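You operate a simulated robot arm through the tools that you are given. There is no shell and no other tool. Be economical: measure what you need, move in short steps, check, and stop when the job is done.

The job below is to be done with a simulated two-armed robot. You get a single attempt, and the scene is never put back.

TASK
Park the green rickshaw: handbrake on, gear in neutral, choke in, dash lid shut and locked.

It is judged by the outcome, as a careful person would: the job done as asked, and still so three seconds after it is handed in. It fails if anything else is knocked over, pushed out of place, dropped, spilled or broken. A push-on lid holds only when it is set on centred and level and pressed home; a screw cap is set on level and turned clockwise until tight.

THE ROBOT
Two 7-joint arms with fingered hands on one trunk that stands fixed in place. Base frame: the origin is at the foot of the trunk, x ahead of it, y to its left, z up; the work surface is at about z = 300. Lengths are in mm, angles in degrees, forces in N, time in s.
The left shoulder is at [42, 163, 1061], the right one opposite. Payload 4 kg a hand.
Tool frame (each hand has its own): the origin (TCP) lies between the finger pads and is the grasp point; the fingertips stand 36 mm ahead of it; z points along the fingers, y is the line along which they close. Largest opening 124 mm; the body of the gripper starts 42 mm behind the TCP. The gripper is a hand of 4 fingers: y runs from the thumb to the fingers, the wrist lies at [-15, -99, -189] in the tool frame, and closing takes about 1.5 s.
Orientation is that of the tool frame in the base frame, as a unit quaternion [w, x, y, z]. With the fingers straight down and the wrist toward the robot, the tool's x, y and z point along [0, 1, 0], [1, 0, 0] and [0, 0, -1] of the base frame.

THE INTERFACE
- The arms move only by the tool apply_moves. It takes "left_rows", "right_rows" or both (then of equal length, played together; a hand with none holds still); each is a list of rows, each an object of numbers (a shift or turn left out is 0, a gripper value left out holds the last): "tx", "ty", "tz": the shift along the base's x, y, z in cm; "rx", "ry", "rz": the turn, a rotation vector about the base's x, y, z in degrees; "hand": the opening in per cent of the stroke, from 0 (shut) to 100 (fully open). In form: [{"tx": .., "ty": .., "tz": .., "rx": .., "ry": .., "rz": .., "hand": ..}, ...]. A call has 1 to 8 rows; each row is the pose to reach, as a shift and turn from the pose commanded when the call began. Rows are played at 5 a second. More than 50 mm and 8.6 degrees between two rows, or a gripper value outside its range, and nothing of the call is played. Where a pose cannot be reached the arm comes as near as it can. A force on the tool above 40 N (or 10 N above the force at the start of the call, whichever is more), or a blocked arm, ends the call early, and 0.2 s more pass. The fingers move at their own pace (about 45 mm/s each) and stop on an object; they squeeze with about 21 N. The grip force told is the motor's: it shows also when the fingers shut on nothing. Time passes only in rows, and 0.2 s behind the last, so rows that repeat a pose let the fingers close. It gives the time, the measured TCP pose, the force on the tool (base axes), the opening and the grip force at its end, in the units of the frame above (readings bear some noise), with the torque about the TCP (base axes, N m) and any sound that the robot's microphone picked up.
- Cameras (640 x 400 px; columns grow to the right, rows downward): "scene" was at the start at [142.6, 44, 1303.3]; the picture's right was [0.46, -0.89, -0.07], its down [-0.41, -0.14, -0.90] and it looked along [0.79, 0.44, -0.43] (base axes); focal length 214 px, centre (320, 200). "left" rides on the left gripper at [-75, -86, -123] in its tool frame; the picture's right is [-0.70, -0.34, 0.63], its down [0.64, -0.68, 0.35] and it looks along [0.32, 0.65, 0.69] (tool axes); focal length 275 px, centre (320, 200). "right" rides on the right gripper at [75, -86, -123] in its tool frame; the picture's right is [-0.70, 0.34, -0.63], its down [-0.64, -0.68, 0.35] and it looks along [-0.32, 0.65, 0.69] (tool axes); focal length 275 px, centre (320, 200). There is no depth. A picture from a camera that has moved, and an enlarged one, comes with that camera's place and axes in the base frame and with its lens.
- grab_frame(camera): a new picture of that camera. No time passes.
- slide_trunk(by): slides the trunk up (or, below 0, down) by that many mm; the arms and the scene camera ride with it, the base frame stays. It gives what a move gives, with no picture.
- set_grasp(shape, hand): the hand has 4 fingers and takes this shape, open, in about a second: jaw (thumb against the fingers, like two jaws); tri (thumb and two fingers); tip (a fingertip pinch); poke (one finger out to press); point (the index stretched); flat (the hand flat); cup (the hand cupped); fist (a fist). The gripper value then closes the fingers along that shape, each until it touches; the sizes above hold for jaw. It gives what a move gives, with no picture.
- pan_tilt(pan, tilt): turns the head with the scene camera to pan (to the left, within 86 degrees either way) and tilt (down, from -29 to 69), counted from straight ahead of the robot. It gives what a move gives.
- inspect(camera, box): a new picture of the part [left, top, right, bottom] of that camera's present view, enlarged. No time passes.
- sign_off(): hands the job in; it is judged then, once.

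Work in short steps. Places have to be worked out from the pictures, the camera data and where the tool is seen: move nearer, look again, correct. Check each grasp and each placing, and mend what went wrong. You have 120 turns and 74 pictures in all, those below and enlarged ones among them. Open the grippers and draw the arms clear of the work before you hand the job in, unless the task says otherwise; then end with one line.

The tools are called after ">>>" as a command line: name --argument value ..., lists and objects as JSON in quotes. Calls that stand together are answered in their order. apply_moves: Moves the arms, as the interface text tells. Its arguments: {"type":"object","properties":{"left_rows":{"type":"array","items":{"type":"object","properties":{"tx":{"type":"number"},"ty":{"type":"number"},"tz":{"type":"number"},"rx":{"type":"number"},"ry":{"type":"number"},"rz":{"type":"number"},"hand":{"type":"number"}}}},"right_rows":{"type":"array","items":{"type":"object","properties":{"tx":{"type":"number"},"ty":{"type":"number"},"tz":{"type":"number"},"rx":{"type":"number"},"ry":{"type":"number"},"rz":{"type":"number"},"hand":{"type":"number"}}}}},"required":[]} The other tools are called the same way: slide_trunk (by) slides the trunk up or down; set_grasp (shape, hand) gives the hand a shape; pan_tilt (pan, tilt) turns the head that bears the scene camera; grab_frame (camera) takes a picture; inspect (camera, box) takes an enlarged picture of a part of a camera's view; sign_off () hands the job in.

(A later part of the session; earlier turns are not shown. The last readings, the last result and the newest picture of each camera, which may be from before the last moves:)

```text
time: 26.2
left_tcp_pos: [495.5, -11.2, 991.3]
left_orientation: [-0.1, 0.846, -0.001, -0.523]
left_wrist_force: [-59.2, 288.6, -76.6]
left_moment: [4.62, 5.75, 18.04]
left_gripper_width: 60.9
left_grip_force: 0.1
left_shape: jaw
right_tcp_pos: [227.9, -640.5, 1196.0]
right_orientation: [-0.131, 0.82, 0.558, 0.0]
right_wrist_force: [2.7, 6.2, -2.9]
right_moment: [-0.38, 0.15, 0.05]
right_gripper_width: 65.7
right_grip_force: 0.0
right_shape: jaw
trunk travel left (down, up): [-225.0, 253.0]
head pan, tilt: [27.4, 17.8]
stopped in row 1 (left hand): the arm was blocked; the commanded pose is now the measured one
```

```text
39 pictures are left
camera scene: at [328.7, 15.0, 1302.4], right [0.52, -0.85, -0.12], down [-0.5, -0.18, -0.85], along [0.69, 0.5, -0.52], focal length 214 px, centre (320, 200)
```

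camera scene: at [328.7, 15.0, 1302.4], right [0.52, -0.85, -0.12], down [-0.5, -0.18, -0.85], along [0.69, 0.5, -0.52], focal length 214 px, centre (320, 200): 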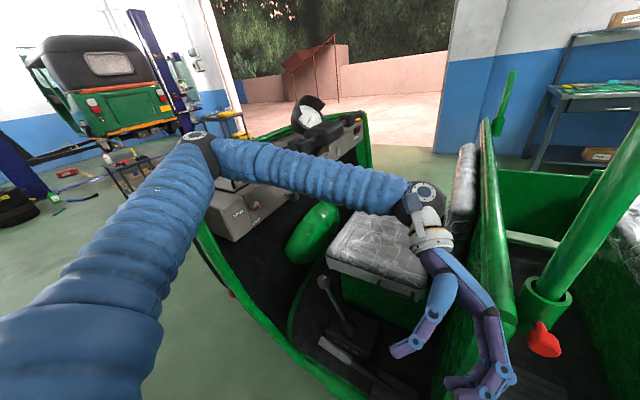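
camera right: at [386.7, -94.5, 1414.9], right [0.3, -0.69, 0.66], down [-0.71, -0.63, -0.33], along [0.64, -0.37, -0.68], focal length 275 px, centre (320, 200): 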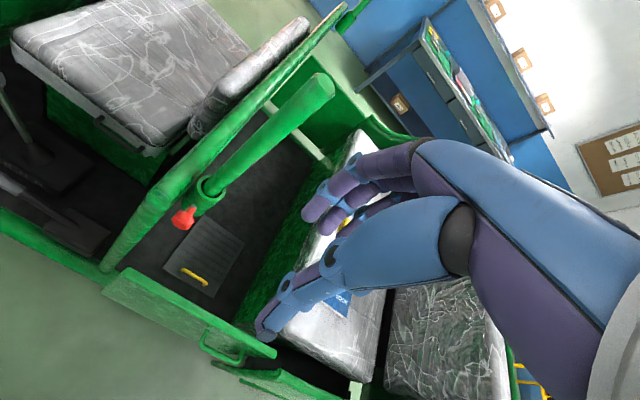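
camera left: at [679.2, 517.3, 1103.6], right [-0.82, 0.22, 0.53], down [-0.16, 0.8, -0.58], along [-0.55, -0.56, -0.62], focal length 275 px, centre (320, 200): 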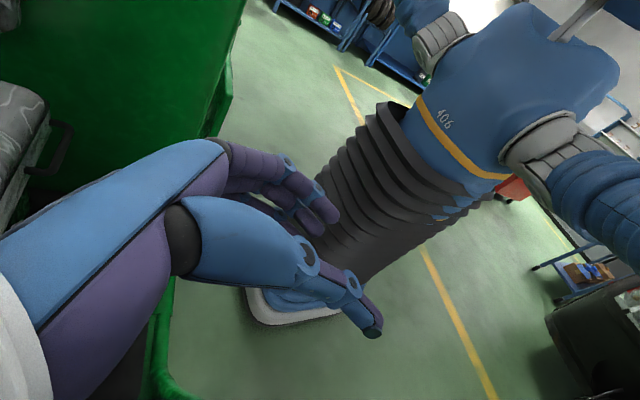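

The trunk is swinging strongly. I'll only let time pass with zero-shift rows so that it settles.

>>> apply_moves --left_rows '[{"tz": 0}, {"tz": 0}, {"tz": 0}]' --right_rows '[{"tz": 0}, {"tz": 0}, {"tz": 0}]'

>>> apply_moves --left_rows '[{"tz": 0}, {"tz": 0}, {"tz": 0}]' --right_rows '[{"tz": 0}, {"tz": 0}, {"tz": 0}]'

>>> grab_frame --camera "scene"

```text
time: 26.5
left_tcp_pos: [285.5, -56.8, 1048.6]
left_orientation: [-0.155, 0.887, -0.087, -0.427]
left_wrist_force: [0.7, 2.8, -0.7]
left_moment: [-0.1, 0.08, 0.07]
left_gripper_width: 62.0
left_grip_force: 0.0
left_shape: jaw
right_tcp_pos: [-143.6, -570.4, 1180.7]
right_orientation: [-0.08, 0.867, 0.484, 0.087]
right_wrist_force: [2.1, -0.9, 3.2]
right_moment: [0.0, 0.24, 0.02]
right_gripper_width: 65.6
right_grip_force: 0.0
right_shape: jaw
trunk travel left (down, up): [-225.0, 253.0]
head pan, tilt: [27.4, 17.8]
stopped in row 1 (left hand): the arm was blocked; the commanded pose is now the measured one
```

```text
time: 26.9
left_tcp_pos: [460.7, 31.2, 978.7]
left_orientation: [-0.143, 0.857, -0.039, -0.493]
left_wrist_force: [5.3, -1.3, -8.8]
left_moment: [0.22, 0.9, -0.11]
left_gripper_width: 62.3
left_grip_force: 0.1
left_shape: jaw
right_tcp_pos: [69.4, -541.1, 1230.6]
right_orientation: [-0.045, 0.833, 0.532, 0.147]
right_wrist_force: [7.7, 1.2, 2.0]
right_moment: [0.0, 0.48, 0.31]
right_gripper_width: 65.7
right_grip_force: 0.2
right_shape: jaw
trunk travel left (down, up): [-225.0, 253.0]
head pan, tilt: [27.4, 17.8]
stopped in row 1 (right hand): the arm was blocked; the commanded pose is now the measured one
```

```text
38 pictures are left
camera scene: at [98.4, -149.9, 1296.8], right [0.18, -0.98, -0.1], down [-0.46, 0.0, -0.89], along [0.87, 0.2, -0.45], focal length 214 px, centre (320, 200)
```

scene: 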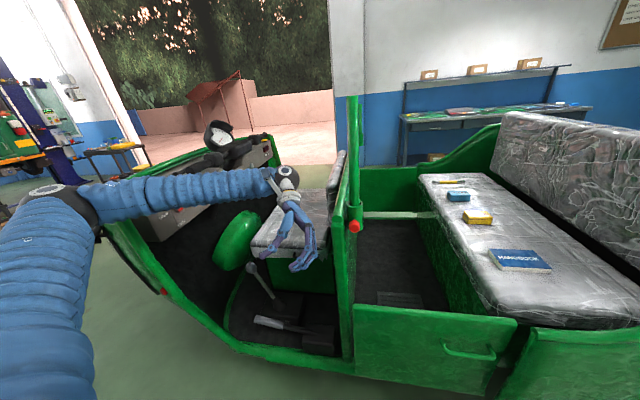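

Still swinging. I'll let time pass without arm commands by reshaping the free right hand, which takes about a second.

>>> set_grasp --hand "right" --shape "fist"

>>> pan_tilt --pan 27.4 --tilt 25

>>> grab_frame --camera "scene"

```text
time: 27.8
left_tcp_pos: [418.8, 30.9, 1018.6]
left_orientation: [-0.137, 0.873, -0.034, -0.466]
left_wrist_force: [-2.3, 0.5, 1.7]
left_moment: [-0.01, -0.2, -0.02]
left_gripper_width: 62.3
left_grip_force: 0.0
left_shape: jaw
right_tcp_pos: [61.1, -535.2, 1166.1]
right_orientation: [-0.108, 0.841, 0.525, 0.067]
right_wrist_force: [-1.8, 3.7, 1.6]
right_moment: [-0.22, -0.18, -0.1]
right_gripper_width: 0.0
right_grip_force: 0.0
right_shape: fist
trunk travel left (down, up): [-225.0, 253.0]
head pan, tilt: [27.4, 17.8]
```

```text
time: 28.4
left_tcp_pos: [429.4, 90.7, 1007.2]
left_orientation: [-0.113, 0.873, -0.027, -0.474]
left_wrist_force: [-0.2, -0.2, 0.9]
left_moment: [-0.03, -0.01, 0.04]
left_gripper_width: 62.1
left_grip_force: 0.0
left_shape: jaw
right_tcp_pos: [90.3, -480.4, 1176.4]
right_orientation: [-0.098, 0.834, 0.541, 0.048]
right_wrist_force: [-0.2, 1.5, -0.2]
right_moment: [-0.07, 0.06, 0.01]
right_gripper_width: 0.0
right_grip_force: 0.0
right_shape: fist
trunk travel left (down, up): [-225.0, 253.0]
head pan, tilt: [27.4, 25.0]
```

```text
37 pictures are left
camera scene: at [135.7, 42.8, 1291.9], right [0.45, -0.89, -0.07], down [-0.51, -0.19, -0.84], along [0.73, 0.42, -0.54], focal length 214 px, centre (320, 200)
```

scene: 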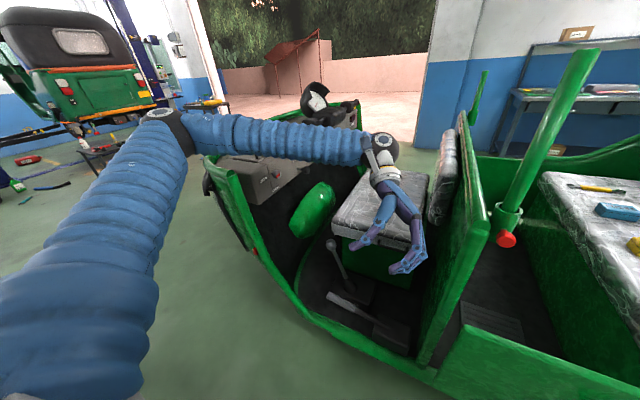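

Everything has settled: the head camera is home and the rickshaw looks unmoved. I'll now unfold the left arm up and away while undoing the wrong turn (about 106° back to tool-down).

>>> apply_moves --left_rows '[{"tz": 3, "ty": 1}, {"tz": 6, "ty": 2.5}, {"tz": 9, "ty": 4, "rx": 2.3, "ry": -3.7, "rz": 5.6}, {"tz": 12, "ty": 6, "rx": 4.6, "ry": -7.4, "rz": 11.3}, {"tz": 15, "ty": 8, "rx": 6.9, "ry": -11.1, "rz": 17}, {"tz": 17.5, "ty": 10, "rx": 9.2, "ry": -14.9, "rz": 22.8}, {"tz": 20, "ty": 12, "rx": 11.5, "ry": -18.6, "rz": 28.6}, {"tz": 21, "ty": 14, "rx": 13.8, "ry": -22.4, "rz": 34.3}]'

>>> grab_frame --camera "scene"

```text
time: 30.2
left_tcp_pos: [430.3, 234.9, 1218.1]
left_orientation: [-0.074, 0.896, 0.31, -0.309]
left_wrist_force: [-0.4, 0.0, -0.7]
left_moment: [-0.02, -0.02, 0.0]
left_gripper_width: 62.4
left_grip_force: 0.1
left_shape: jaw
right_tcp_pos: [91.1, -478.4, 1177.0]
right_orientation: [-0.097, 0.833, 0.542, 0.049]
right_wrist_force: [-0.7, -0.3, 0.2]
right_moment: [-0.04, -0.01, 0.0]
right_gripper_width: 0.2
right_grip_force: 0.0
right_shape: fist
trunk travel left (down, up): [-225.0, 253.0]
head pan, tilt: [27.4, 25.0]
```

```text
36 pictures are left
camera scene: at [138.8, 43.4, 1292.1], right [0.45, -0.89, -0.07], down [-0.51, -0.19, -0.84], along [0.73, 0.42, -0.54], focal length 214 px, centre (320, 200)
```

scene: 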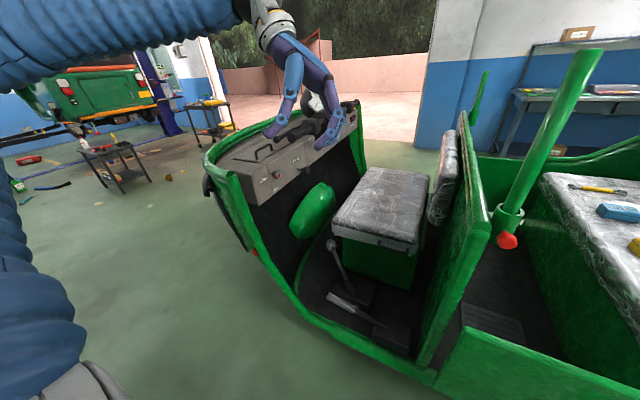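

The scene is intact and the lid is closed. I'll finish unfolding to tool-down.

>>> apply_moves --left_rows '[{"ty": 2, "rx": 2.5, "ry": -4.1, "rz": 6.3}, {"ty": 4, "rx": 5, "ry": -8.2, "rz": 12.6}, {"ty": 6, "rx": 7.5, "ry": -12.3, "rz": 18.9}, {"ty": 8, "rx": 10, "ry": -16.4, "rz": 25.1}, {"ty": 10, "rx": 12.5, "ry": -20.5, "rz": 31.4}, {"ty": 12, "rx": 15, "ry": -24.6, "rz": 37.7}, {"ty": 14, "rx": 17.5, "ry": -28.7, "rz": 44}, {"ty": 16, "rx": 20, "ry": -32.8, "rz": 50.3}]'

>>> inspect --camera "scene" --box '[190, 90, 430, 380]'

```text
time: 32.0
left_tcp_pos: [430.4, 393.6, 1218.5]
left_orientation: [0.002, 0.705, 0.709, 0.001]
left_wrist_force: [-1.1, 0.4, -0.2]
left_moment: [-0.01, 0.04, 0.01]
left_gripper_width: 62.0
left_grip_force: 0.0
left_shape: jaw
right_tcp_pos: [92.2, -478.1, 1177.8]
right_orientation: [-0.099, 0.833, 0.543, 0.049]
right_wrist_force: [0.1, 0.7, 0.0]
right_moment: [0.03, -0.02, -0.01]
right_gripper_width: 0.1
right_grip_force: 0.2
right_shape: fist
trunk travel left (down, up): [-225.0, 253.0]
head pan, tilt: [27.4, 25.0]
```

```text
1.38 times, centred on (310, 235) of scene
camera zoom: at [139.2, 43.3, 1292.0], right [0.45, -0.89, -0.07], down [-0.51, -0.19, -0.84], along [0.73, 0.42, -0.54], focal length 296 px, centre (334, 152)
```

zoom: 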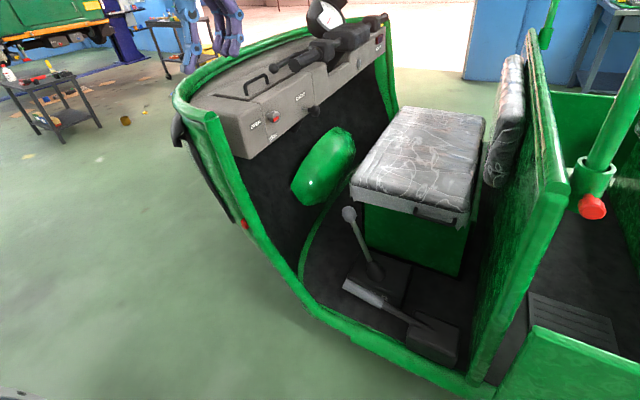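

Tool-down and clear. Next the gear knob with the left hand: I'll go over it in two steps at about (738,354) and down to z≈740.

>>> apply_moves --left_rows '[{"tx": 3.9, "ty": -0.5, "tz": -3}, {"tx": 7.7, "ty": -1, "tz": -6}, {"tx": 11.6, "ty": -1.5, "tz": -9}, {"tx": 15.4, "ty": -2, "tz": -12}, {"tx": 19.3, "ty": -2.5, "tz": -15}, {"tx": 23.1, "ty": -3, "tz": -18}, {"tx": 27, "ty": -3.5, "tz": -21}, {"tx": 30.8, "ty": -4, "tz": -24}]'

>>> apply_moves --left_rows '[{"tz": -3.5}, {"tz": -7}, {"tz": -10.5}, {"tz": -14}, {"tz": -17.5}, {"tz": -21}, {"tz": -24}]'

>>> grab_frame --camera "scene"

>>> grab_frame --camera "left"

```text
time: 33.9
left_tcp_pos: [740.1, 355.6, 975.9]
left_orientation: [0.001, 0.705, 0.709, 0.0]
left_wrist_force: [-0.3, 0.1, -0.5]
left_moment: [0.01, -0.04, 0.0]
left_gripper_width: 62.0
left_grip_force: 0.1
left_shape: jaw
right_tcp_pos: [94.8, -479.1, 1176.5]
right_orientation: [-0.099, 0.833, 0.542, 0.047]
right_wrist_force: [0.2, 0.0, 0.5]
right_moment: [0.0, 0.03, -0.01]
right_gripper_width: 0.1
right_grip_force: 0.0
right_shape: fist
trunk travel left (down, up): [-225.0, 253.0]
head pan, tilt: [27.4, 25.0]
```

```text
time: 35.5
left_tcp_pos: [738.8, 354.9, 737.3]
left_orientation: [0.002, 0.705, 0.709, 0.001]
left_wrist_force: [-0.3, 0.1, 0.8]
left_moment: [-0.01, 0.03, 0.02]
left_gripper_width: 62.1
left_grip_force: 0.0
left_shape: jaw
right_tcp_pos: [92.9, -478.1, 1177.9]
right_orientation: [-0.097, 0.833, 0.542, 0.047]
right_wrist_force: [-0.1, 1.0, -1.0]
right_moment: [-0.01, 0.04, -0.02]
right_gripper_width: 0.0
right_grip_force: 0.1
right_shape: fist
trunk travel left (down, up): [-225.0, 253.0]
head pan, tilt: [27.4, 25.0]
```

```text
34 pictures are left
camera scene: at [140.2, 43.5, 1291.8], right [0.45, -0.89, -0.07], down [-0.51, -0.19, -0.84], along [0.73, 0.42, -0.54], focal length 214 px, centre (320, 200)
```

scene: 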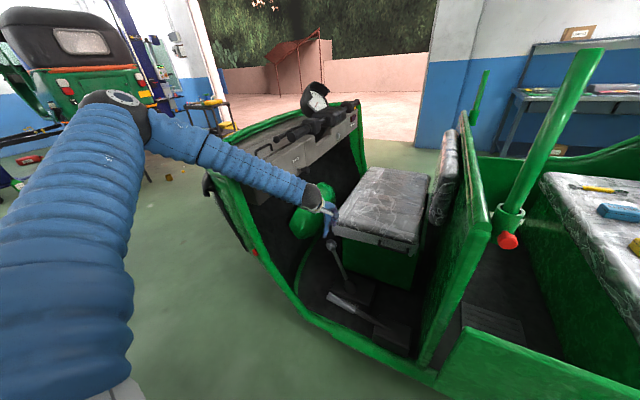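

```text
33 pictures are left
camera left: at [654.4, 279.6, 858.2], right [-0.33, -0.7, -0.63], down [-0.68, 0.64, -0.35], along [0.65, 0.32, -0.69], focal length 275 px, centre (320, 200)
```

left: 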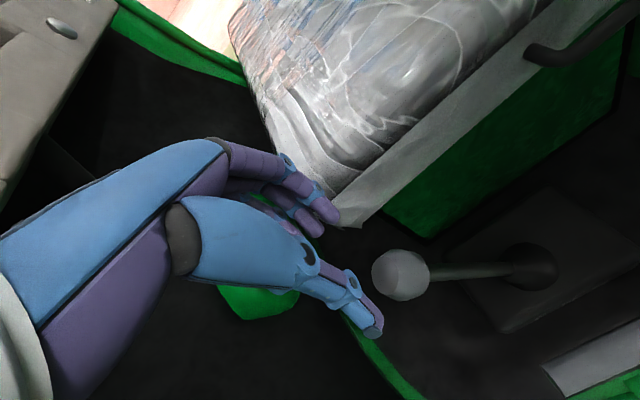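

The knob is centred under the hand at about (740,350). I'll go down 6 cm and watch the right-hand reading for any sign of the trunk being pushed.

>>> apply_moves --left_rows '[{"ty": -0.3, "tz": -2}, {"ty": -0.3, "tz": -4}, {"ty": -0.3, "tz": -6}]'

```text
time: 36.2
left_tcp_pos: [739.2, 350.1, 677.0]
left_orientation: [0.001, 0.705, 0.709, 0.0]
left_wrist_force: [0.4, 0.4, 0.7]
left_moment: [0.0, -0.03, 0.0]
left_gripper_width: 61.8
left_grip_force: 0.1
left_shape: jaw
right_tcp_pos: [93.8, -479.1, 1177.2]
right_orientation: [-0.097, 0.833, 0.542, 0.048]
right_wrist_force: [0.0, -0.5, -1.6]
right_moment: [-0.02, 0.05, 0.0]
right_gripper_width: 0.0
right_grip_force: 0.0
right_shape: fist
trunk travel left (down, up): [-225.0, 253.0]
head pan, tilt: [27.4, 25.0]
```

No trunk shift or force. I'll continue to knob height and check before closing.

>>> apply_moves --left_rows '[{"tz": -1.5}, {"tz": -3}, {"tz": -4.5}, {"tz": -4.5}]'

>>> grab_frame --camera "left"

>>> inspect --camera "scene" --box '[280, 160, 400, 340]'

```text
time: 37.2
left_tcp_pos: [736.5, 346.7, 641.3]
left_orientation: [0.004, 0.706, 0.709, 0.006]
left_wrist_force: [0.4, 0.6, 0.2]
left_moment: [0.02, 0.02, -0.03]
left_gripper_width: 62.1
left_grip_force: 0.0
left_shape: jaw
right_tcp_pos: [87.2, -484.5, 1175.2]
right_orientation: [-0.098, 0.832, 0.543, 0.052]
right_wrist_force: [-0.3, -0.4, -0.1]
right_moment: [-0.02, -0.01, -0.02]
right_gripper_width: 0.0
right_grip_force: 0.1
right_shape: fist
trunk travel left (down, up): [-225.0, 253.0]
head pan, tilt: [27.4, 25.0]
```

```text
32 pictures are left
camera left: at [650.3, 271.9, 761.7], right [-0.33, -0.69, -0.64], down [-0.68, 0.64, -0.35], along [0.66, 0.32, -0.68], focal length 275 px, centre (320, 200)
```

left: 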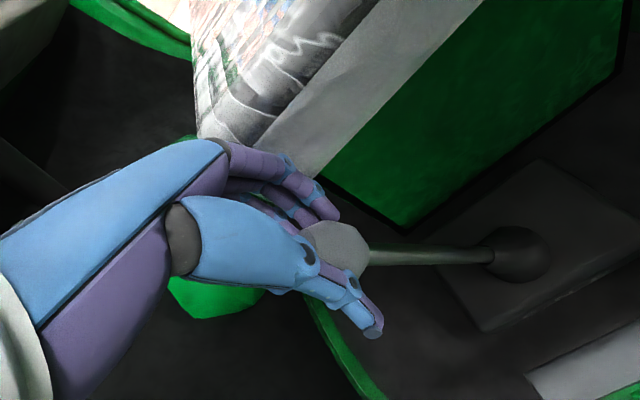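

```text
2.22 times, centred on (340, 250) of scene
camera zoom: at [131.0, 35.5, 1293.8], right [0.46, -0.89, -0.07], down [-0.5, -0.19, -0.84], along [0.73, 0.42, -0.53], focal length 477 px, centre (276, 89)
```

zoom: 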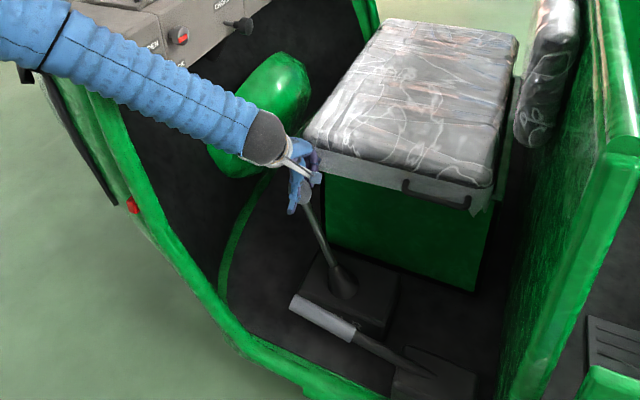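

The knob is between thumb and fingers. The right-hand reading moved about 7 mm, so the forearm is lightly touching the rim. I'll ease up 6 mm and close on the knob.

>>> apply_moves --left_rows '[{"tz": 1.5}, {"tz": 1.5, "hand": 0}, {"tz": 1.5, "hand": 0}, {"tz": 1.5}, {"tz": 1.5}, {"tz": 1.5}]'

>>> grab_frame --camera "left"

```text
time: 38.6
left_tcp_pos: [736.4, 347.7, 651.5]
left_orientation: [0.0, 0.706, 0.708, 0.002]
left_wrist_force: [-6.8, -1.3, -3.1]
left_moment: [0.0, 0.2, -0.04]
left_gripper_width: 40.4
left_grip_force: 21.0
left_shape: jaw
right_tcp_pos: [90.0, -483.9, 1175.4]
right_orientation: [-0.099, 0.833, 0.542, 0.051]
right_wrist_force: [-0.6, -0.2, 0.4]
right_moment: [-0.02, -0.03, 0.02]
right_gripper_width: 0.0
right_grip_force: 0.1
right_shape: fist
trunk travel left (down, up): [-225.0, 253.0]
head pan, tilt: [27.4, 25.0]
```

```text
30 pictures are left
camera left: at [650.6, 272.0, 771.7], right [-0.33, -0.7, -0.64], down [-0.68, 0.64, -0.35], along [0.65, 0.32, -0.69], focal length 275 px, centre (320, 200)
```

left: 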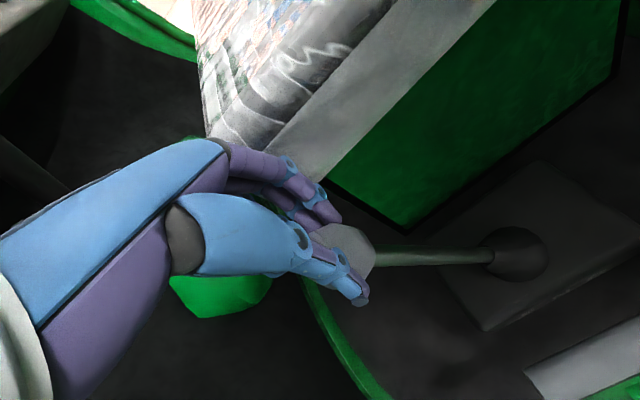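

The knob is gripped (40 mm, 21 N). I'll swing it rearward in an arc toward N, about 90 mm in -y with a slight rise.

>>> apply_moves --left_rows '[{"ty": -1.2, "tz": 0.4}, {"ty": -2.5, "tz": 0.7}, {"ty": -3.8, "tz": 1.0}, {"ty": -5.1, "tz": 1.2}, {"ty": -6.4, "tz": 1.4}, {"ty": -7.7, "tz": 1.5}, {"ty": -9.0, "tz": 1.5}, {"ty": -9.0, "tz": 1.5}]'

>>> inspect --camera "scene" --box '[280, 160, 400, 340]'

```text
time: 40.5
left_tcp_pos: [737.5, 259.9, 666.9]
left_orientation: [0.003, 0.706, 0.708, 0.002]
left_wrist_force: [-12.8, 1.2, 39.0]
left_moment: [0.43, 0.54, -0.08]
left_gripper_width: 39.7
left_grip_force: 21.0
left_shape: jaw
right_tcp_pos: [90.1, -480.5, 1177.4]
right_orientation: [-0.098, 0.833, 0.543, 0.05]
right_wrist_force: [0.1, 0.6, 0.1]
right_moment: [0.01, 0.0, 0.03]
right_gripper_width: 0.0
right_grip_force: 0.0
right_shape: fist
trunk travel left (down, up): [-225.0, 253.0]
head pan, tilt: [27.4, 25.0]
```

```text
2.22 times, centred on (340, 250) of scene
camera zoom: at [136.4, 42.4, 1292.7], right [0.45, -0.89, -0.07], down [-0.51, -0.19, -0.84], along [0.73, 0.42, -0.54], focal length 477 px, centre (276, 89)
```

zoom: 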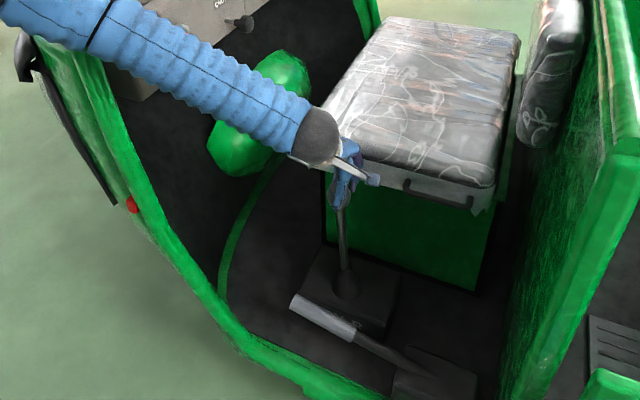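

The lever looks upright. I'll release, lift off and check that it stays at N.

>>> apply_moves --left_rows '[{"tz": 0.2, "hand": 55}, {"tz": 0.2, "hand": 55}, {"tz": 0.3}, {"tz": 0.3}, {"tz": 3}, {"tz": 6}, {"tz": 9}, {"tz": 12}]'

>>> inspect --camera "left" --box '[320, 100, 640, 400]'

>>> inspect --camera "scene" --box '[280, 180, 420, 360]'

```text
time: 42.2
left_tcp_pos: [737.7, 261.2, 783.7]
left_orientation: [0.002, 0.706, 0.708, 0.002]
left_wrist_force: [0.0, 0.1, -0.1]
left_moment: [0.02, 0.0, 0.03]
left_gripper_width: 67.7
left_grip_force: 0.2
left_shape: jaw
right_tcp_pos: [91.4, -480.7, 1177.3]
right_orientation: [-0.097, 0.833, 0.542, 0.049]
right_wrist_force: [0.1, 0.7, -0.1]
right_moment: [-0.04, -0.01, 0.01]
right_gripper_width: 0.1
right_grip_force: 0.1
right_shape: fist
trunk travel left (down, up): [-225.0, 253.0]
head pan, tilt: [27.4, 25.0]
```

```text
1.33 times, centred on (480, 250) of left
camera zoom: at [653.3, 186.0, 904.9], right [-0.33, -0.7, -0.63], down [-0.68, 0.64, -0.35], along [0.65, 0.32, -0.69], focal length 367 px, centre (107, 133)
```

zoom: 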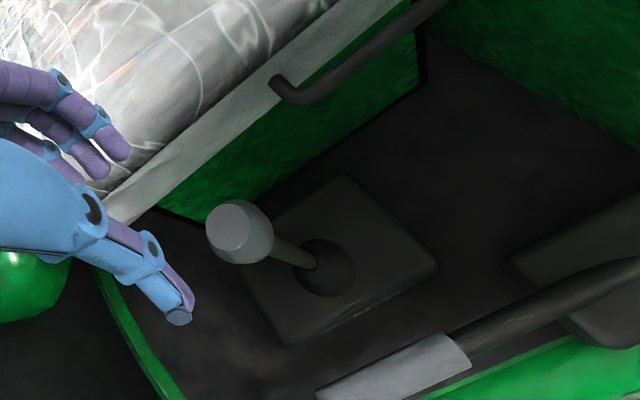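

```text
2.22 times, centred on (350, 270) of scene
camera zoom: at [139.0, 42.7, 1292.1], right [0.45, -0.89, -0.07], down [-0.51, -0.19, -0.84], along [0.73, 0.42, -0.54], focal length 477 px, centre (253, 44)
```

zoom: 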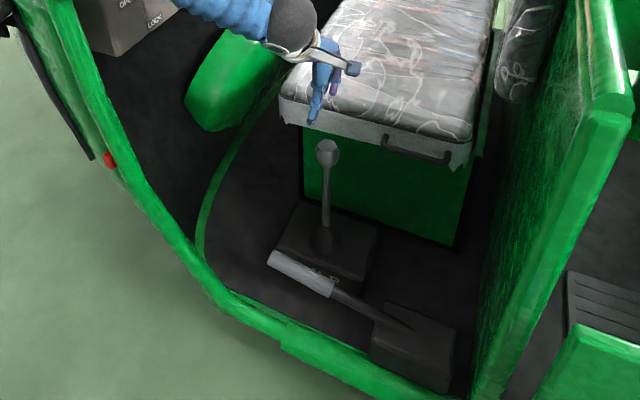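

The gear lever is upright at N (knob and base both at y≈255). Next, the handbrake: I'll move toward the robot, then lower over the grip at about (627,260,440).

>>> apply_moves --left_rows '[{"tx": -4, "tz": 0}, {"tx": -8, "tz": 0}, {"tx": -11.1, "tz": -1}, {"tx": -11.1, "tz": -5}, {"tx": -11.1, "tz": -9.5}, {"tx": -11.1, "tz": -14}, {"tx": -11.1, "tz": -18.5}, {"tx": -11.1, "tz": -22}]'

>>> grab_frame --camera "left"

>>> grab_frame --camera "scene"

```text
time: 44.0
left_tcp_pos: [628.2, 262.8, 560.7]
left_orientation: [0.001, 0.706, 0.709, 0.0]
left_wrist_force: [0.0, 0.4, 0.7]
left_moment: [0.0, 0.0, -0.01]
left_gripper_width: 67.9
left_grip_force: 0.0
left_shape: jaw
right_tcp_pos: [93.5, -478.1, 1176.1]
right_orientation: [-0.098, 0.833, 0.543, 0.048]
right_wrist_force: [0.1, 0.2, -0.9]
right_moment: [0.01, 0.02, 0.04]
right_gripper_width: 0.1
right_grip_force: 0.1
right_shape: fist
trunk travel left (down, up): [-225.0, 253.0]
head pan, tilt: [27.4, 25.0]
```

```text
26 pictures are left
camera left: at [543.4, 186.8, 682.1], right [-0.33, -0.7, -0.63], down [-0.68, 0.64, -0.35], along [0.65, 0.32, -0.69], focal length 275 px, centre (320, 200)
```

left: 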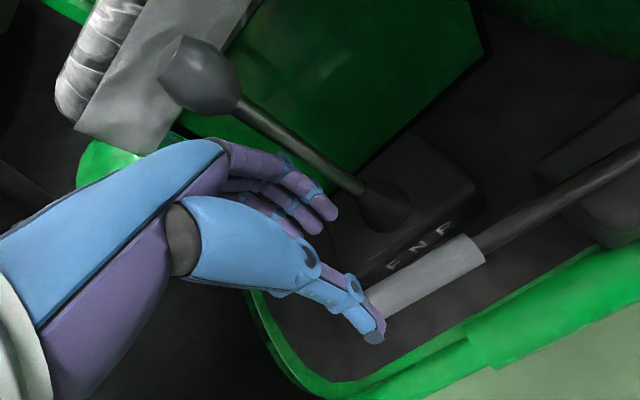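

```text
25 pictures are left
camera scene: at [140.2, 42.7, 1291.9], right [0.46, -0.89, -0.07], down [-0.51, -0.19, -0.84], along [0.73, 0.42, -0.54], focal length 214 px, centre (320, 200)
```

scene: 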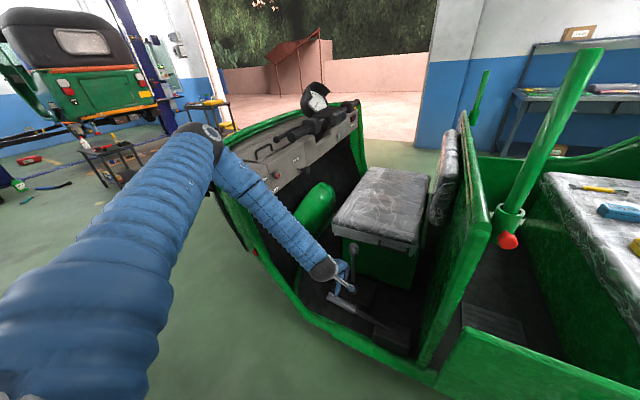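

The grip axis is near x≈624 and the hand is straight above it. I'll lower 12 cm onto it.

>>> apply_moves --left_rows '[{"tx": -0.4, "tz": -3}, {"tx": -0.4, "tz": -6}, {"tx": -0.4, "tz": -9}, {"tx": -0.4, "tz": -10.5}, {"tx": -0.4, "tz": -11.6}]'

>>> grab_frame --camera "left"

```text
time: 45.2
left_tcp_pos: [617.8, 292.0, 523.8]
left_orientation: [0.002, 0.705, 0.709, 0.0]
left_wrist_force: [-0.9, -0.1, 0.2]
left_moment: [-0.02, 0.03, -0.03]
left_gripper_width: 67.9
left_grip_force: 0.2
left_shape: jaw
left hand out of reach, approached as far as the arm can: row 1, 2, 3, 4, 5
right_tcp_pos: [92.4, -478.1, 1177.7]
right_orientation: [-0.099, 0.833, 0.542, 0.047]
right_wrist_force: [-0.1, -0.4, -0.8]
right_moment: [-0.01, 0.01, 0.02]
right_gripper_width: 0.0
right_grip_force: 0.0
right_shape: fist
trunk travel left (down, up): [-225.0, 253.0]
head pan, tilt: [27.4, 25.0]
```

```text
24 pictures are left
camera left: at [533.6, 217.0, 645.0], right [-0.33, -0.7, -0.63], down [-0.68, 0.64, -0.35], along [0.65, 0.32, -0.69], focal length 275 px, centre (320, 200)
```

left: 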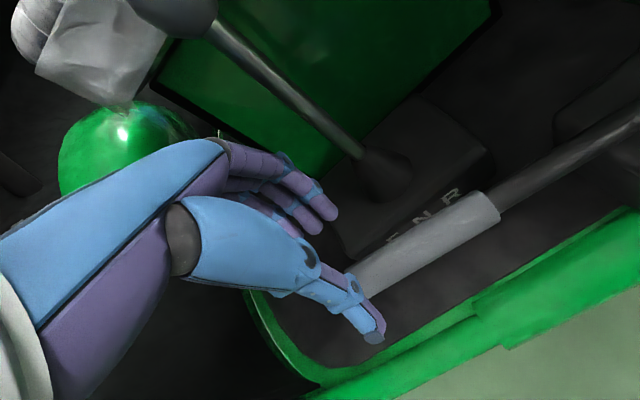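

The arm is at a joint limit here, but the trunk can ride down. My elbow estimate (412,461,1165) stays well clear of the rim, so I'll slide the trunk down 80 mm in two steps.

>>> slide_trunk --by -40

>>> slide_trunk --by -38

>>> grab_frame --camera "left"

>>> inspect --camera "scene" --box '[240, 170, 440, 370]'

```text
time: 46.1
left_tcp_pos: [618.0, 290.0, 484.0]
left_orientation: [0.003, 0.706, 0.708, 0.002]
left_wrist_force: [1.0, -0.7, -0.4]
left_moment: [0.0, -0.01, -0.01]
left_gripper_width: 68.1
left_grip_force: 0.1
left_shape: jaw
right_tcp_pos: [91.9, -479.6, 1137.4]
right_orientation: [-0.097, 0.833, 0.542, 0.049]
right_wrist_force: [0.1, 1.0, 0.1]
right_moment: [0.01, -0.01, -0.02]
right_gripper_width: 0.3
right_grip_force: 0.2
right_shape: fist
trunk travel left (down, up): [-185.0, 293.0]
head pan, tilt: [27.4, 25.0]
```

```text
time: 46.9
left_tcp_pos: [615.4, 286.5, 443.3]
left_orientation: [0.0, 0.707, 0.707, 0.001]
left_wrist_force: [-0.1, -0.3, -0.3]
left_moment: [0.01, 0.0, -0.01]
left_gripper_width: 68.2
left_grip_force: 0.1
left_shape: jaw
right_tcp_pos: [91.6, -483.3, 1097.1]
right_orientation: [-0.1, 0.833, 0.542, 0.049]
right_wrist_force: [-0.3, 0.3, 0.9]
right_moment: [0.0, 0.02, -0.01]
right_gripper_width: 0.0
right_grip_force: 0.1
right_shape: fist
trunk travel left (down, up): [-147.0, 331.0]
head pan, tilt: [27.4, 25.0]
```

```text
23 pictures are left
camera left: at [530.1, 211.5, 564.9], right [-0.34, -0.7, -0.63], down [-0.68, 0.64, -0.34], along [0.65, 0.32, -0.69], focal length 275 px, centre (320, 200)
```

left: 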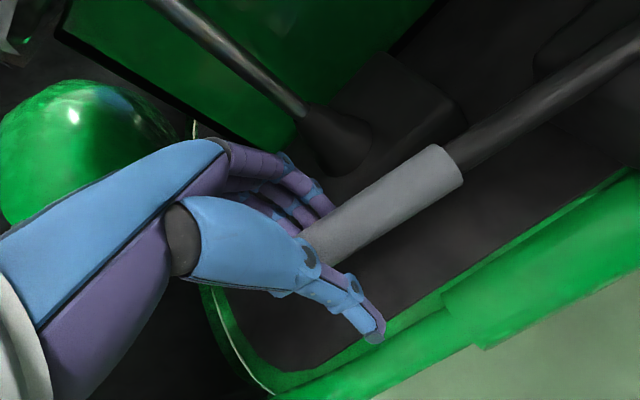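

```text
2.00 times, centred on (340, 270) of scene
camera zoom: at [183.9, 37.5, 1192.7], right [0.44, -0.89, -0.12], down [-0.6, -0.19, -0.78], along [0.67, 0.42, -0.61], focal length 429 px, centre (280, 60)
```

zoom: 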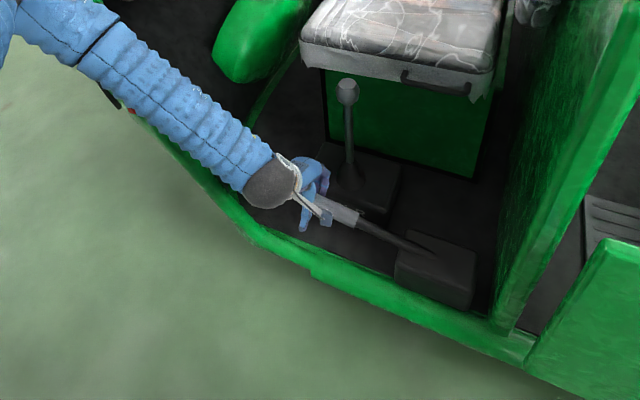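

The grip lies between thumb and fingers. I'll close on it.

>>> apply_moves --left_rows '[{"tx": 0.4, "hand": 0}, {"tx": 0.4, "hand": 0}, {"tx": 0.4}, {"tx": 0.4}, {"tx": 0.4}, {"tx": 0.4}]'

>>> grab_frame --camera "left"

```text
time: 48.3
left_tcp_pos: [617.4, 289.1, 444.1]
left_orientation: [0.0, 0.706, 0.708, 0.001]
left_wrist_force: [-3.7, 1.2, -2.9]
left_moment: [0.04, -0.03, -0.03]
left_gripper_width: 31.3
left_grip_force: 21.2
left_shape: jaw
right_tcp_pos: [89.9, -481.8, 1097.5]
right_orientation: [-0.098, 0.833, 0.542, 0.049]
right_wrist_force: [-0.1, -0.5, -1.1]
right_moment: [-0.02, -0.02, -0.03]
right_gripper_width: 0.0
right_grip_force: 0.0
right_shape: fist
trunk travel left (down, up): [-147.0, 331.0]
head pan, tilt: [27.4, 25.0]
```

```text
21 pictures are left
camera left: at [532.9, 213.5, 565.7], right [-0.33, -0.7, -0.64], down [-0.68, 0.64, -0.35], along [0.65, 0.32, -0.69], focal length 275 px, centre (320, 200)
```

left: 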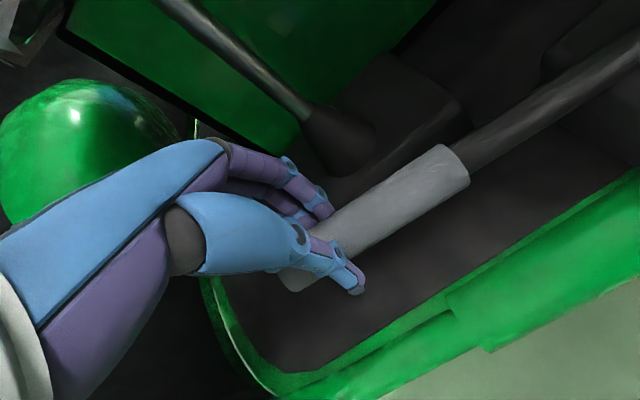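

The handbrake is gripped (31 mm). With the pivot near (y 60, z 385), I'll raise it along its arc, turning the hand with it, two steps first.

>>> apply_moves --left_rows '[{"ty": -0.4, "tz": 1.2, "rx": 2.5}, {"ty": -0.8, "tz": 2.4, "rx": 5}, {"ty": -1.3, "tz": 3.5, "rx": 7.5}, {"ty": -1.8, "tz": 4.6, "rx": 10}]'

```text
time: 49.3
left_tcp_pos: [622.0, 272.3, 490.9]
left_orientation: [-0.06, 0.702, 0.707, 0.065]
left_wrist_force: [-18.9, 1.9, -0.4]
left_moment: [0.04, 0.31, 0.06]
left_gripper_width: 32.4
left_grip_force: 20.8
left_shape: jaw
right_tcp_pos: [90.8, -479.0, 1098.8]
right_orientation: [-0.097, 0.833, 0.542, 0.049]
right_wrist_force: [0.4, -0.2, 0.0]
right_moment: [-0.02, -0.04, 0.02]
right_gripper_width: 0.0
right_grip_force: 0.0
right_shape: fist
trunk travel left (down, up): [-147.0, 331.0]
head pan, tilt: [27.4, 25.0]
```

It moves easily, with some sideways load. I'll ease 4 mm in -x and continue up the arc.

>>> apply_moves --left_rows '[{"tx": -0.4, "ty": -0.5, "tz": 1.1, "rx": 2.5}, {"tx": -0.4, "ty": -1.2, "tz": 2.2, "rx": 5}, {"tx": -0.4, "ty": -1.9, "tz": 3.2, "rx": 7.5}, {"tx": -0.4, "ty": -2.6, "tz": 4.2, "rx": 10}]'

>>> inspect --camera "scene" --box '[300, 190, 420, 340]'

```text
time: 50.3
left_tcp_pos: [612.6, 248.9, 537.4]
left_orientation: [-0.118, 0.693, 0.7, 0.125]
left_wrist_force: [7.0, -19.0, -14.8]
left_moment: [-0.48, 0.02, -0.57]
left_gripper_width: 29.9
left_grip_force: 21.0
left_shape: jaw
right_tcp_pos: [84.6, -477.2, 1100.0]
right_orientation: [-0.095, 0.833, 0.542, 0.051]
right_wrist_force: [0.2, 0.3, 0.3]
right_moment: [-0.01, 0.0, -0.01]
right_gripper_width: 0.0
right_grip_force: 0.1
right_shape: fist
trunk travel left (down, up): [-147.0, 331.0]
head pan, tilt: [27.4, 25.0]
```

```text
2.67 times, centred on (360, 265) of scene
camera zoom: at [173.9, 46.1, 1194.8], right [0.45, -0.89, -0.11], down [-0.59, -0.2, -0.78], along [0.67, 0.42, -0.61], focal length 572 px, centre (213, 27)
```

zoom: 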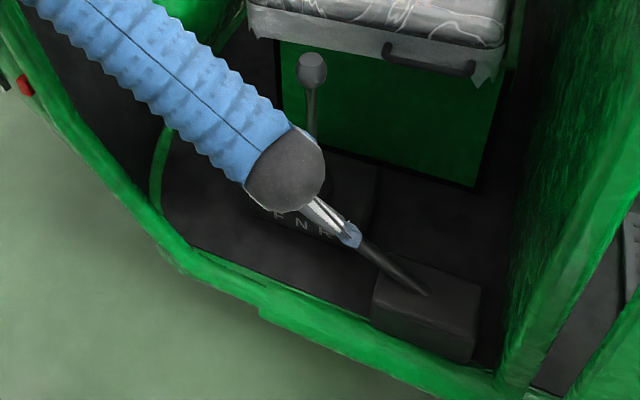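

The lever is at about 39°. The load (24 N) points along the lever inward, so my path radius is slightly large. I'll tighten it and continue to feel for the stop.

>>> apply_moves --left_rows '[{"ty": -1.2, "tz": 0.2, "rx": 2}, {"ty": -1.9, "tz": 0.9, "rx": 4}, {"ty": -2.7, "tz": 1.6, "rx": 6}, {"ty": -3.4, "tz": 2.2, "rx": 8}]'

```text
time: 51.3
left_tcp_pos: [612.6, 214.7, 570.5]
left_orientation: [-0.164, 0.682, 0.69, 0.18]
left_wrist_force: [0.6, 18.4, 14.0]
left_moment: [0.51, -0.29, 0.49]
left_gripper_width: 28.6
left_grip_force: 21.0
left_shape: jaw
right_tcp_pos: [77.1, -484.0, 1099.3]
right_orientation: [-0.095, 0.833, 0.542, 0.055]
right_wrist_force: [0.1, 0.0, -0.6]
right_moment: [0.0, 0.03, 0.03]
right_gripper_width: 0.0
right_grip_force: 0.0
right_shape: fist
trunk travel left (down, up): [-147.0, 331.0]
head pan, tilt: [27.4, 25.0]
```

No stop felt yet, at about 50°. The trunk reading shifted about 10 mm, so I'll look before going on.

>>> grab_frame --camera "scene"

>>> grab_frame --camera "left"

```text
19 pictures are left
camera scene: at [161.5, 45.1, 1197.2], right [0.46, -0.88, -0.11], down [-0.58, -0.2, -0.79], along [0.67, 0.43, -0.6], focal length 214 px, centre (320, 200)
```

scene: 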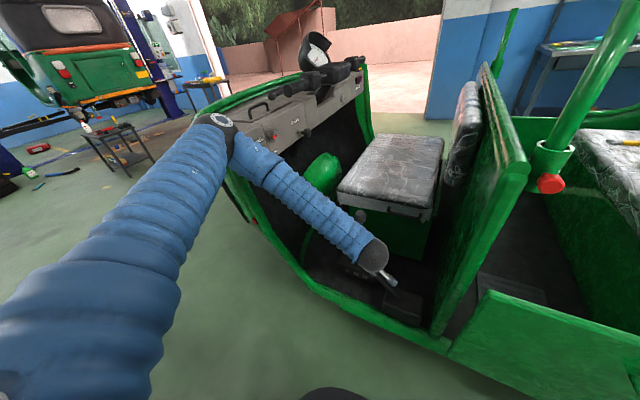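

```text
18 pictures are left
camera left: at [527.6, 89.4, 639.3], right [-0.31, -0.32, -0.89], down [-0.69, 0.73, -0.02], along [0.66, 0.61, -0.45], focal length 275 px, centre (320, 200)
```

left: 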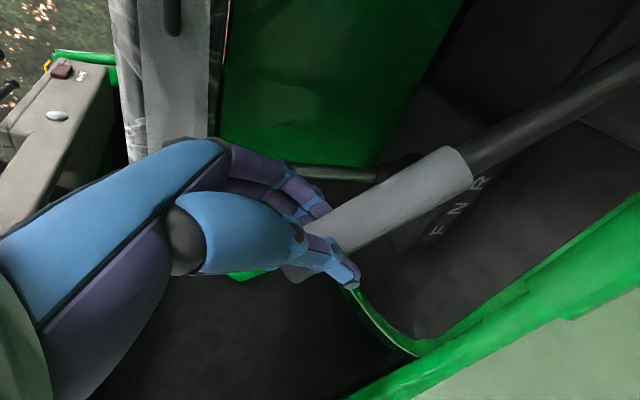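

The lever is still held, at about 50°, with nothing else touched. I'll continue a few degrees to find the stop.

>>> apply_moves --left_rows '[{"ty": -0.6, "tz": 0.8, "rx": 2.5}, {"ty": -1.5, "tz": 1.4, "rx": 5}, {"ty": -2.5, "tz": 1.9, "rx": 7.5}, {"ty": -3.4, "tz": 2.4, "rx": 10}]'

```text
time: 52.3
left_tcp_pos: [608.0, 218.7, 612.6]
left_orientation: [-0.219, 0.671, 0.671, 0.228]
left_wrist_force: [-7.9, -15.3, -22.4]
left_moment: [-0.24, 0.45, -0.26]
left_gripper_width: 25.3
left_grip_force: 20.8
left_shape: jaw
left hand out of reach, approached as far as the arm can: row 2, 3, 4
right_tcp_pos: [78.0, -480.2, 1098.4]
right_orientation: [-0.095, 0.833, 0.543, 0.055]
right_wrist_force: [1.5, 0.0, -0.3]
right_moment: [0.04, 0.06, 0.03]
right_gripper_width: 0.1
right_grip_force: 0.0
right_shape: fist
trunk travel left (down, up): [-147.0, 331.0]
head pan, tilt: [27.4, 25.0]
```

The arm is at its limit here, with the lever at about 55°. I'll open the hand and see if the lever holds.

>>> apply_moves --left_rows '[{"hand": 60}, {"hand": 60}, {"hand": 60}, {"hand": 60}]'

>>> grab_frame --camera "left"

```text
time: 53.3
left_tcp_pos: [608.3, 218.9, 612.8]
left_orientation: [-0.218, 0.67, 0.671, 0.228]
left_wrist_force: [0.2, 1.0, -0.1]
left_moment: [-0.01, 0.04, 0.02]
left_gripper_width: 74.1
left_grip_force: 0.0
left_shape: jaw
right_tcp_pos: [79.1, -481.4, 1099.3]
right_orientation: [-0.095, 0.833, 0.542, 0.054]
right_wrist_force: [-1.3, -0.9, 0.6]
right_moment: [-0.03, 0.0, -0.03]
right_gripper_width: 0.0
right_grip_force: 0.0
right_shape: fist
trunk travel left (down, up): [-147.0, 331.0]
head pan, tilt: [27.4, 25.0]
```

```text
17 pictures are left
camera left: at [523.3, 84.6, 662.9], right [-0.32, -0.17, -0.93], down [-0.68, 0.72, 0.1], along [0.66, 0.67, -0.35], focal length 275 px, centre (320, 200)
```

left: 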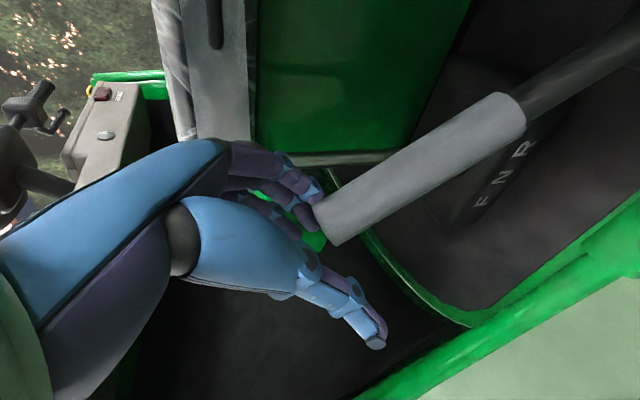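

The lever stays up by itself at about 53°. I'll lift clear, level the hand, and then push gently from its front side to check whether it's at its stop.

>>> apply_moves --left_rows '[{"tz": 4}, {"tz": 8}, {"tz": 10, "ty": 2, "rx": -7}, {"tz": 10, "ty": 5, "rx": -14}, {"tz": 10, "ty": 7, "rx": -21}, {"tz": 10, "ty": 8, "rx": -28}, {"tz": 10, "ty": 8.5, "rx": -36, "hand": 0}, {"tz": 10, "ty": 8.5, "rx": -36, "hand": 0}]'

>>> apply_moves --left_rows '[{"tz": -3}, {"tz": -6}, {"tz": -9}, {"tz": -11}, {"tz": -11, "ty": -1}]'

>>> grab_frame --camera "left"

```text
time: 55.1
left_tcp_pos: [615.7, 294.6, 699.4]
left_orientation: [-0.011, 0.705, 0.709, 0.012]
left_wrist_force: [-0.5, -0.2, -0.1]
left_moment: [0.03, 0.0, 0.03]
left_gripper_width: 22.2
left_grip_force: 0.0
left_shape: jaw
right_tcp_pos: [93.1, -479.8, 1097.0]
right_orientation: [-0.098, 0.833, 0.542, 0.049]
right_wrist_force: [0.8, 0.1, -0.5]
right_moment: [-0.01, 0.02, -0.02]
right_gripper_width: 0.0
right_grip_force: 0.0
right_shape: fist
trunk travel left (down, up): [-147.0, 331.0]
head pan, tilt: [27.4, 25.0]
```

```text
time: 56.3
left_tcp_pos: [616.1, 285.5, 587.6]
left_orientation: [-0.011, 0.705, 0.709, 0.013]
left_wrist_force: [0.2, 0.1, -0.6]
left_moment: [-0.05, 0.01, 0.01]
left_gripper_width: 0.0
left_grip_force: 21.0
left_shape: jaw
right_tcp_pos: [91.2, -478.8, 1098.2]
right_orientation: [-0.098, 0.833, 0.542, 0.049]
right_wrist_force: [0.2, -0.4, 0.8]
right_moment: [-0.02, 0.0, -0.02]
right_gripper_width: 0.1
right_grip_force: 0.1
right_shape: fist
trunk travel left (down, up): [-147.0, 331.0]
head pan, tilt: [27.4, 25.0]
```

```text
16 pictures are left
camera left: at [532.1, 206.2, 707.0], right [-0.33, -0.68, -0.66], down [-0.68, 0.65, -0.33], along [0.65, 0.34, -0.68], focal length 275 px, centre (320, 200)
```

left: 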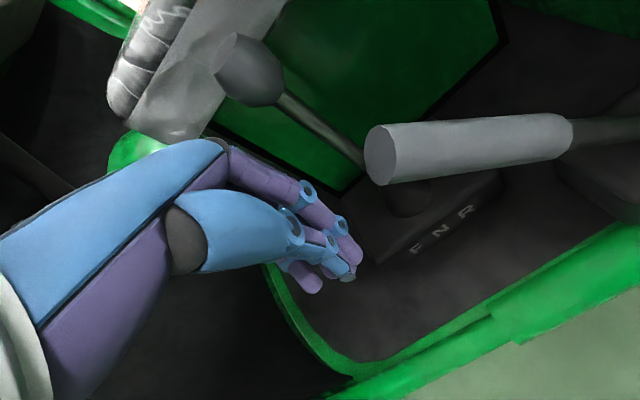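

The brake lever holds and the fingers are in front of it. I'll push -y gently and watch the force.

>>> apply_moves --left_rows '[{"ty": -1.5}, {"ty": -3}, {"ty": -4}, {"ty": -5}, {"ty": -6}, {"ty": -7}]'

```text
time: 57.8
left_tcp_pos: [617.9, 221.9, 588.5]
left_orientation: [-0.012, 0.701, 0.713, 0.015]
left_wrist_force: [-0.7, 30.1, 3.0]
left_moment: [-0.83, -0.03, 0.48]
left_gripper_width: 0.0
left_grip_force: 20.8
left_shape: jaw
right_tcp_pos: [92.2, -477.0, 1098.4]
right_orientation: [-0.098, 0.833, 0.542, 0.049]
right_wrist_force: [-0.4, -0.8, -0.9]
right_moment: [0.03, -0.02, -0.01]
right_gripper_width: 0.2
right_grip_force: 0.0
right_shape: fist
trunk travel left (down, up): [-147.0, 331.0]
head pan, tilt: [27.4, 25.0]
stopped in row 6 (left hand): the force on the tool passed its limit at 42 N (the readings are from after the stop); the commanded pose is now the measured one
```

Pushing with over 40 N doesn't move it, so the handbrake is fully on. I'll back off, raise the hand clear and restore the trunk height.

>>> apply_moves --left_rows '[{"ty": 3}, {"ty": 6}, {"ty": 6, "tz": 4}, {"ty": 6, "tz": 8}, {"ty": 6, "tz": 12.5}, {"ty": 6, "tz": 17}, {"ty": 6, "tz": 21.5}, {"ty": 6, "tz": 26}]'

>>> slide_trunk --by 78

>>> apply_moves --left_rows '[{"tz": 3, "tx": -1}, {"tz": 6, "tx": -2}, {"tz": 9, "tx": -3}, {"tz": 12, "tx": -4, "rx": 8}, {"tz": 14, "tx": -4, "rx": 16}, {"tz": 16, "tx": -4, "rx": 24}, {"tz": 18, "tx": -4, "rx": 32}, {"tz": 18, "tx": -4, "rx": 40}]'

>>> inspect --camera "scene" --box '[200, 100, 440, 370]'

```text
time: 59.6
left_tcp_pos: [618.3, 277.5, 849.3]
left_orientation: [-0.012, 0.703, 0.711, 0.014]
left_wrist_force: [-0.7, 0.5, 0.5]
left_moment: [0.03, -0.01, 0.02]
left_gripper_width: 0.0
left_grip_force: 21.2
left_shape: jaw
right_tcp_pos: [91.4, -478.6, 1098.7]
right_orientation: [-0.099, 0.833, 0.542, 0.048]
right_wrist_force: [0.7, -0.5, 0.4]
right_moment: [0.01, -0.06, 0.01]
right_gripper_width: 0.0
right_grip_force: 0.0
right_shape: fist
trunk travel left (down, up): [-147.0, 331.0]
head pan, tilt: [27.4, 25.0]
```

```text
time: 60.7
left_tcp_pos: [618.3, 279.4, 924.7]
left_orientation: [-0.013, 0.702, 0.712, 0.014]
left_wrist_force: [1.1, -0.2, -0.3]
left_moment: [0.01, -0.04, -0.03]
left_gripper_width: 0.0
left_grip_force: 21.0
left_shape: jaw
right_tcp_pos: [93.1, -479.2, 1177.0]
right_orientation: [-0.099, 0.833, 0.542, 0.047]
right_wrist_force: [0.7, -0.3, -0.2]
right_moment: [0.01, 0.01, 0.0]
right_gripper_width: 0.1
right_grip_force: 0.0
right_shape: fist
trunk travel left (down, up): [-225.0, 253.0]
head pan, tilt: [27.4, 25.0]
```

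```text
time: 62.5
left_tcp_pos: [579.0, 279.7, 1106.6]
left_orientation: [-0.252, 0.656, 0.663, 0.258]
left_wrist_force: [-0.8, 1.0, -0.9]
left_moment: [0.03, 0.0, 0.01]
left_gripper_width: 0.0
left_grip_force: 21.1
left_shape: jaw
right_tcp_pos: [93.7, -479.6, 1175.9]
right_orientation: [-0.099, 0.833, 0.542, 0.047]
right_wrist_force: [-0.1, -0.2, -0.1]
right_moment: [0.02, 0.03, -0.01]
right_gripper_width: 0.0
right_grip_force: 0.2
right_shape: fist
trunk travel left (down, up): [-225.0, 253.0]
head pan, tilt: [27.4, 25.0]
```

```text
1.48 times, centred on (320, 235) of scene
camera zoom: at [140.6, 42.4, 1291.7], right [0.46, -0.89, -0.07], down [-0.51, -0.19, -0.84], along [0.73, 0.42, -0.54], focal length 318 px, centre (320, 148)
```

zoom: 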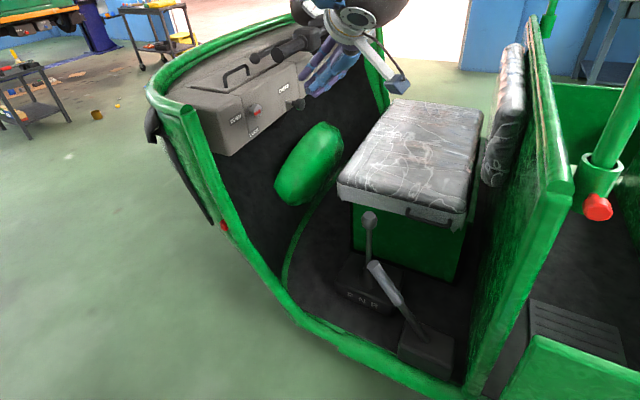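

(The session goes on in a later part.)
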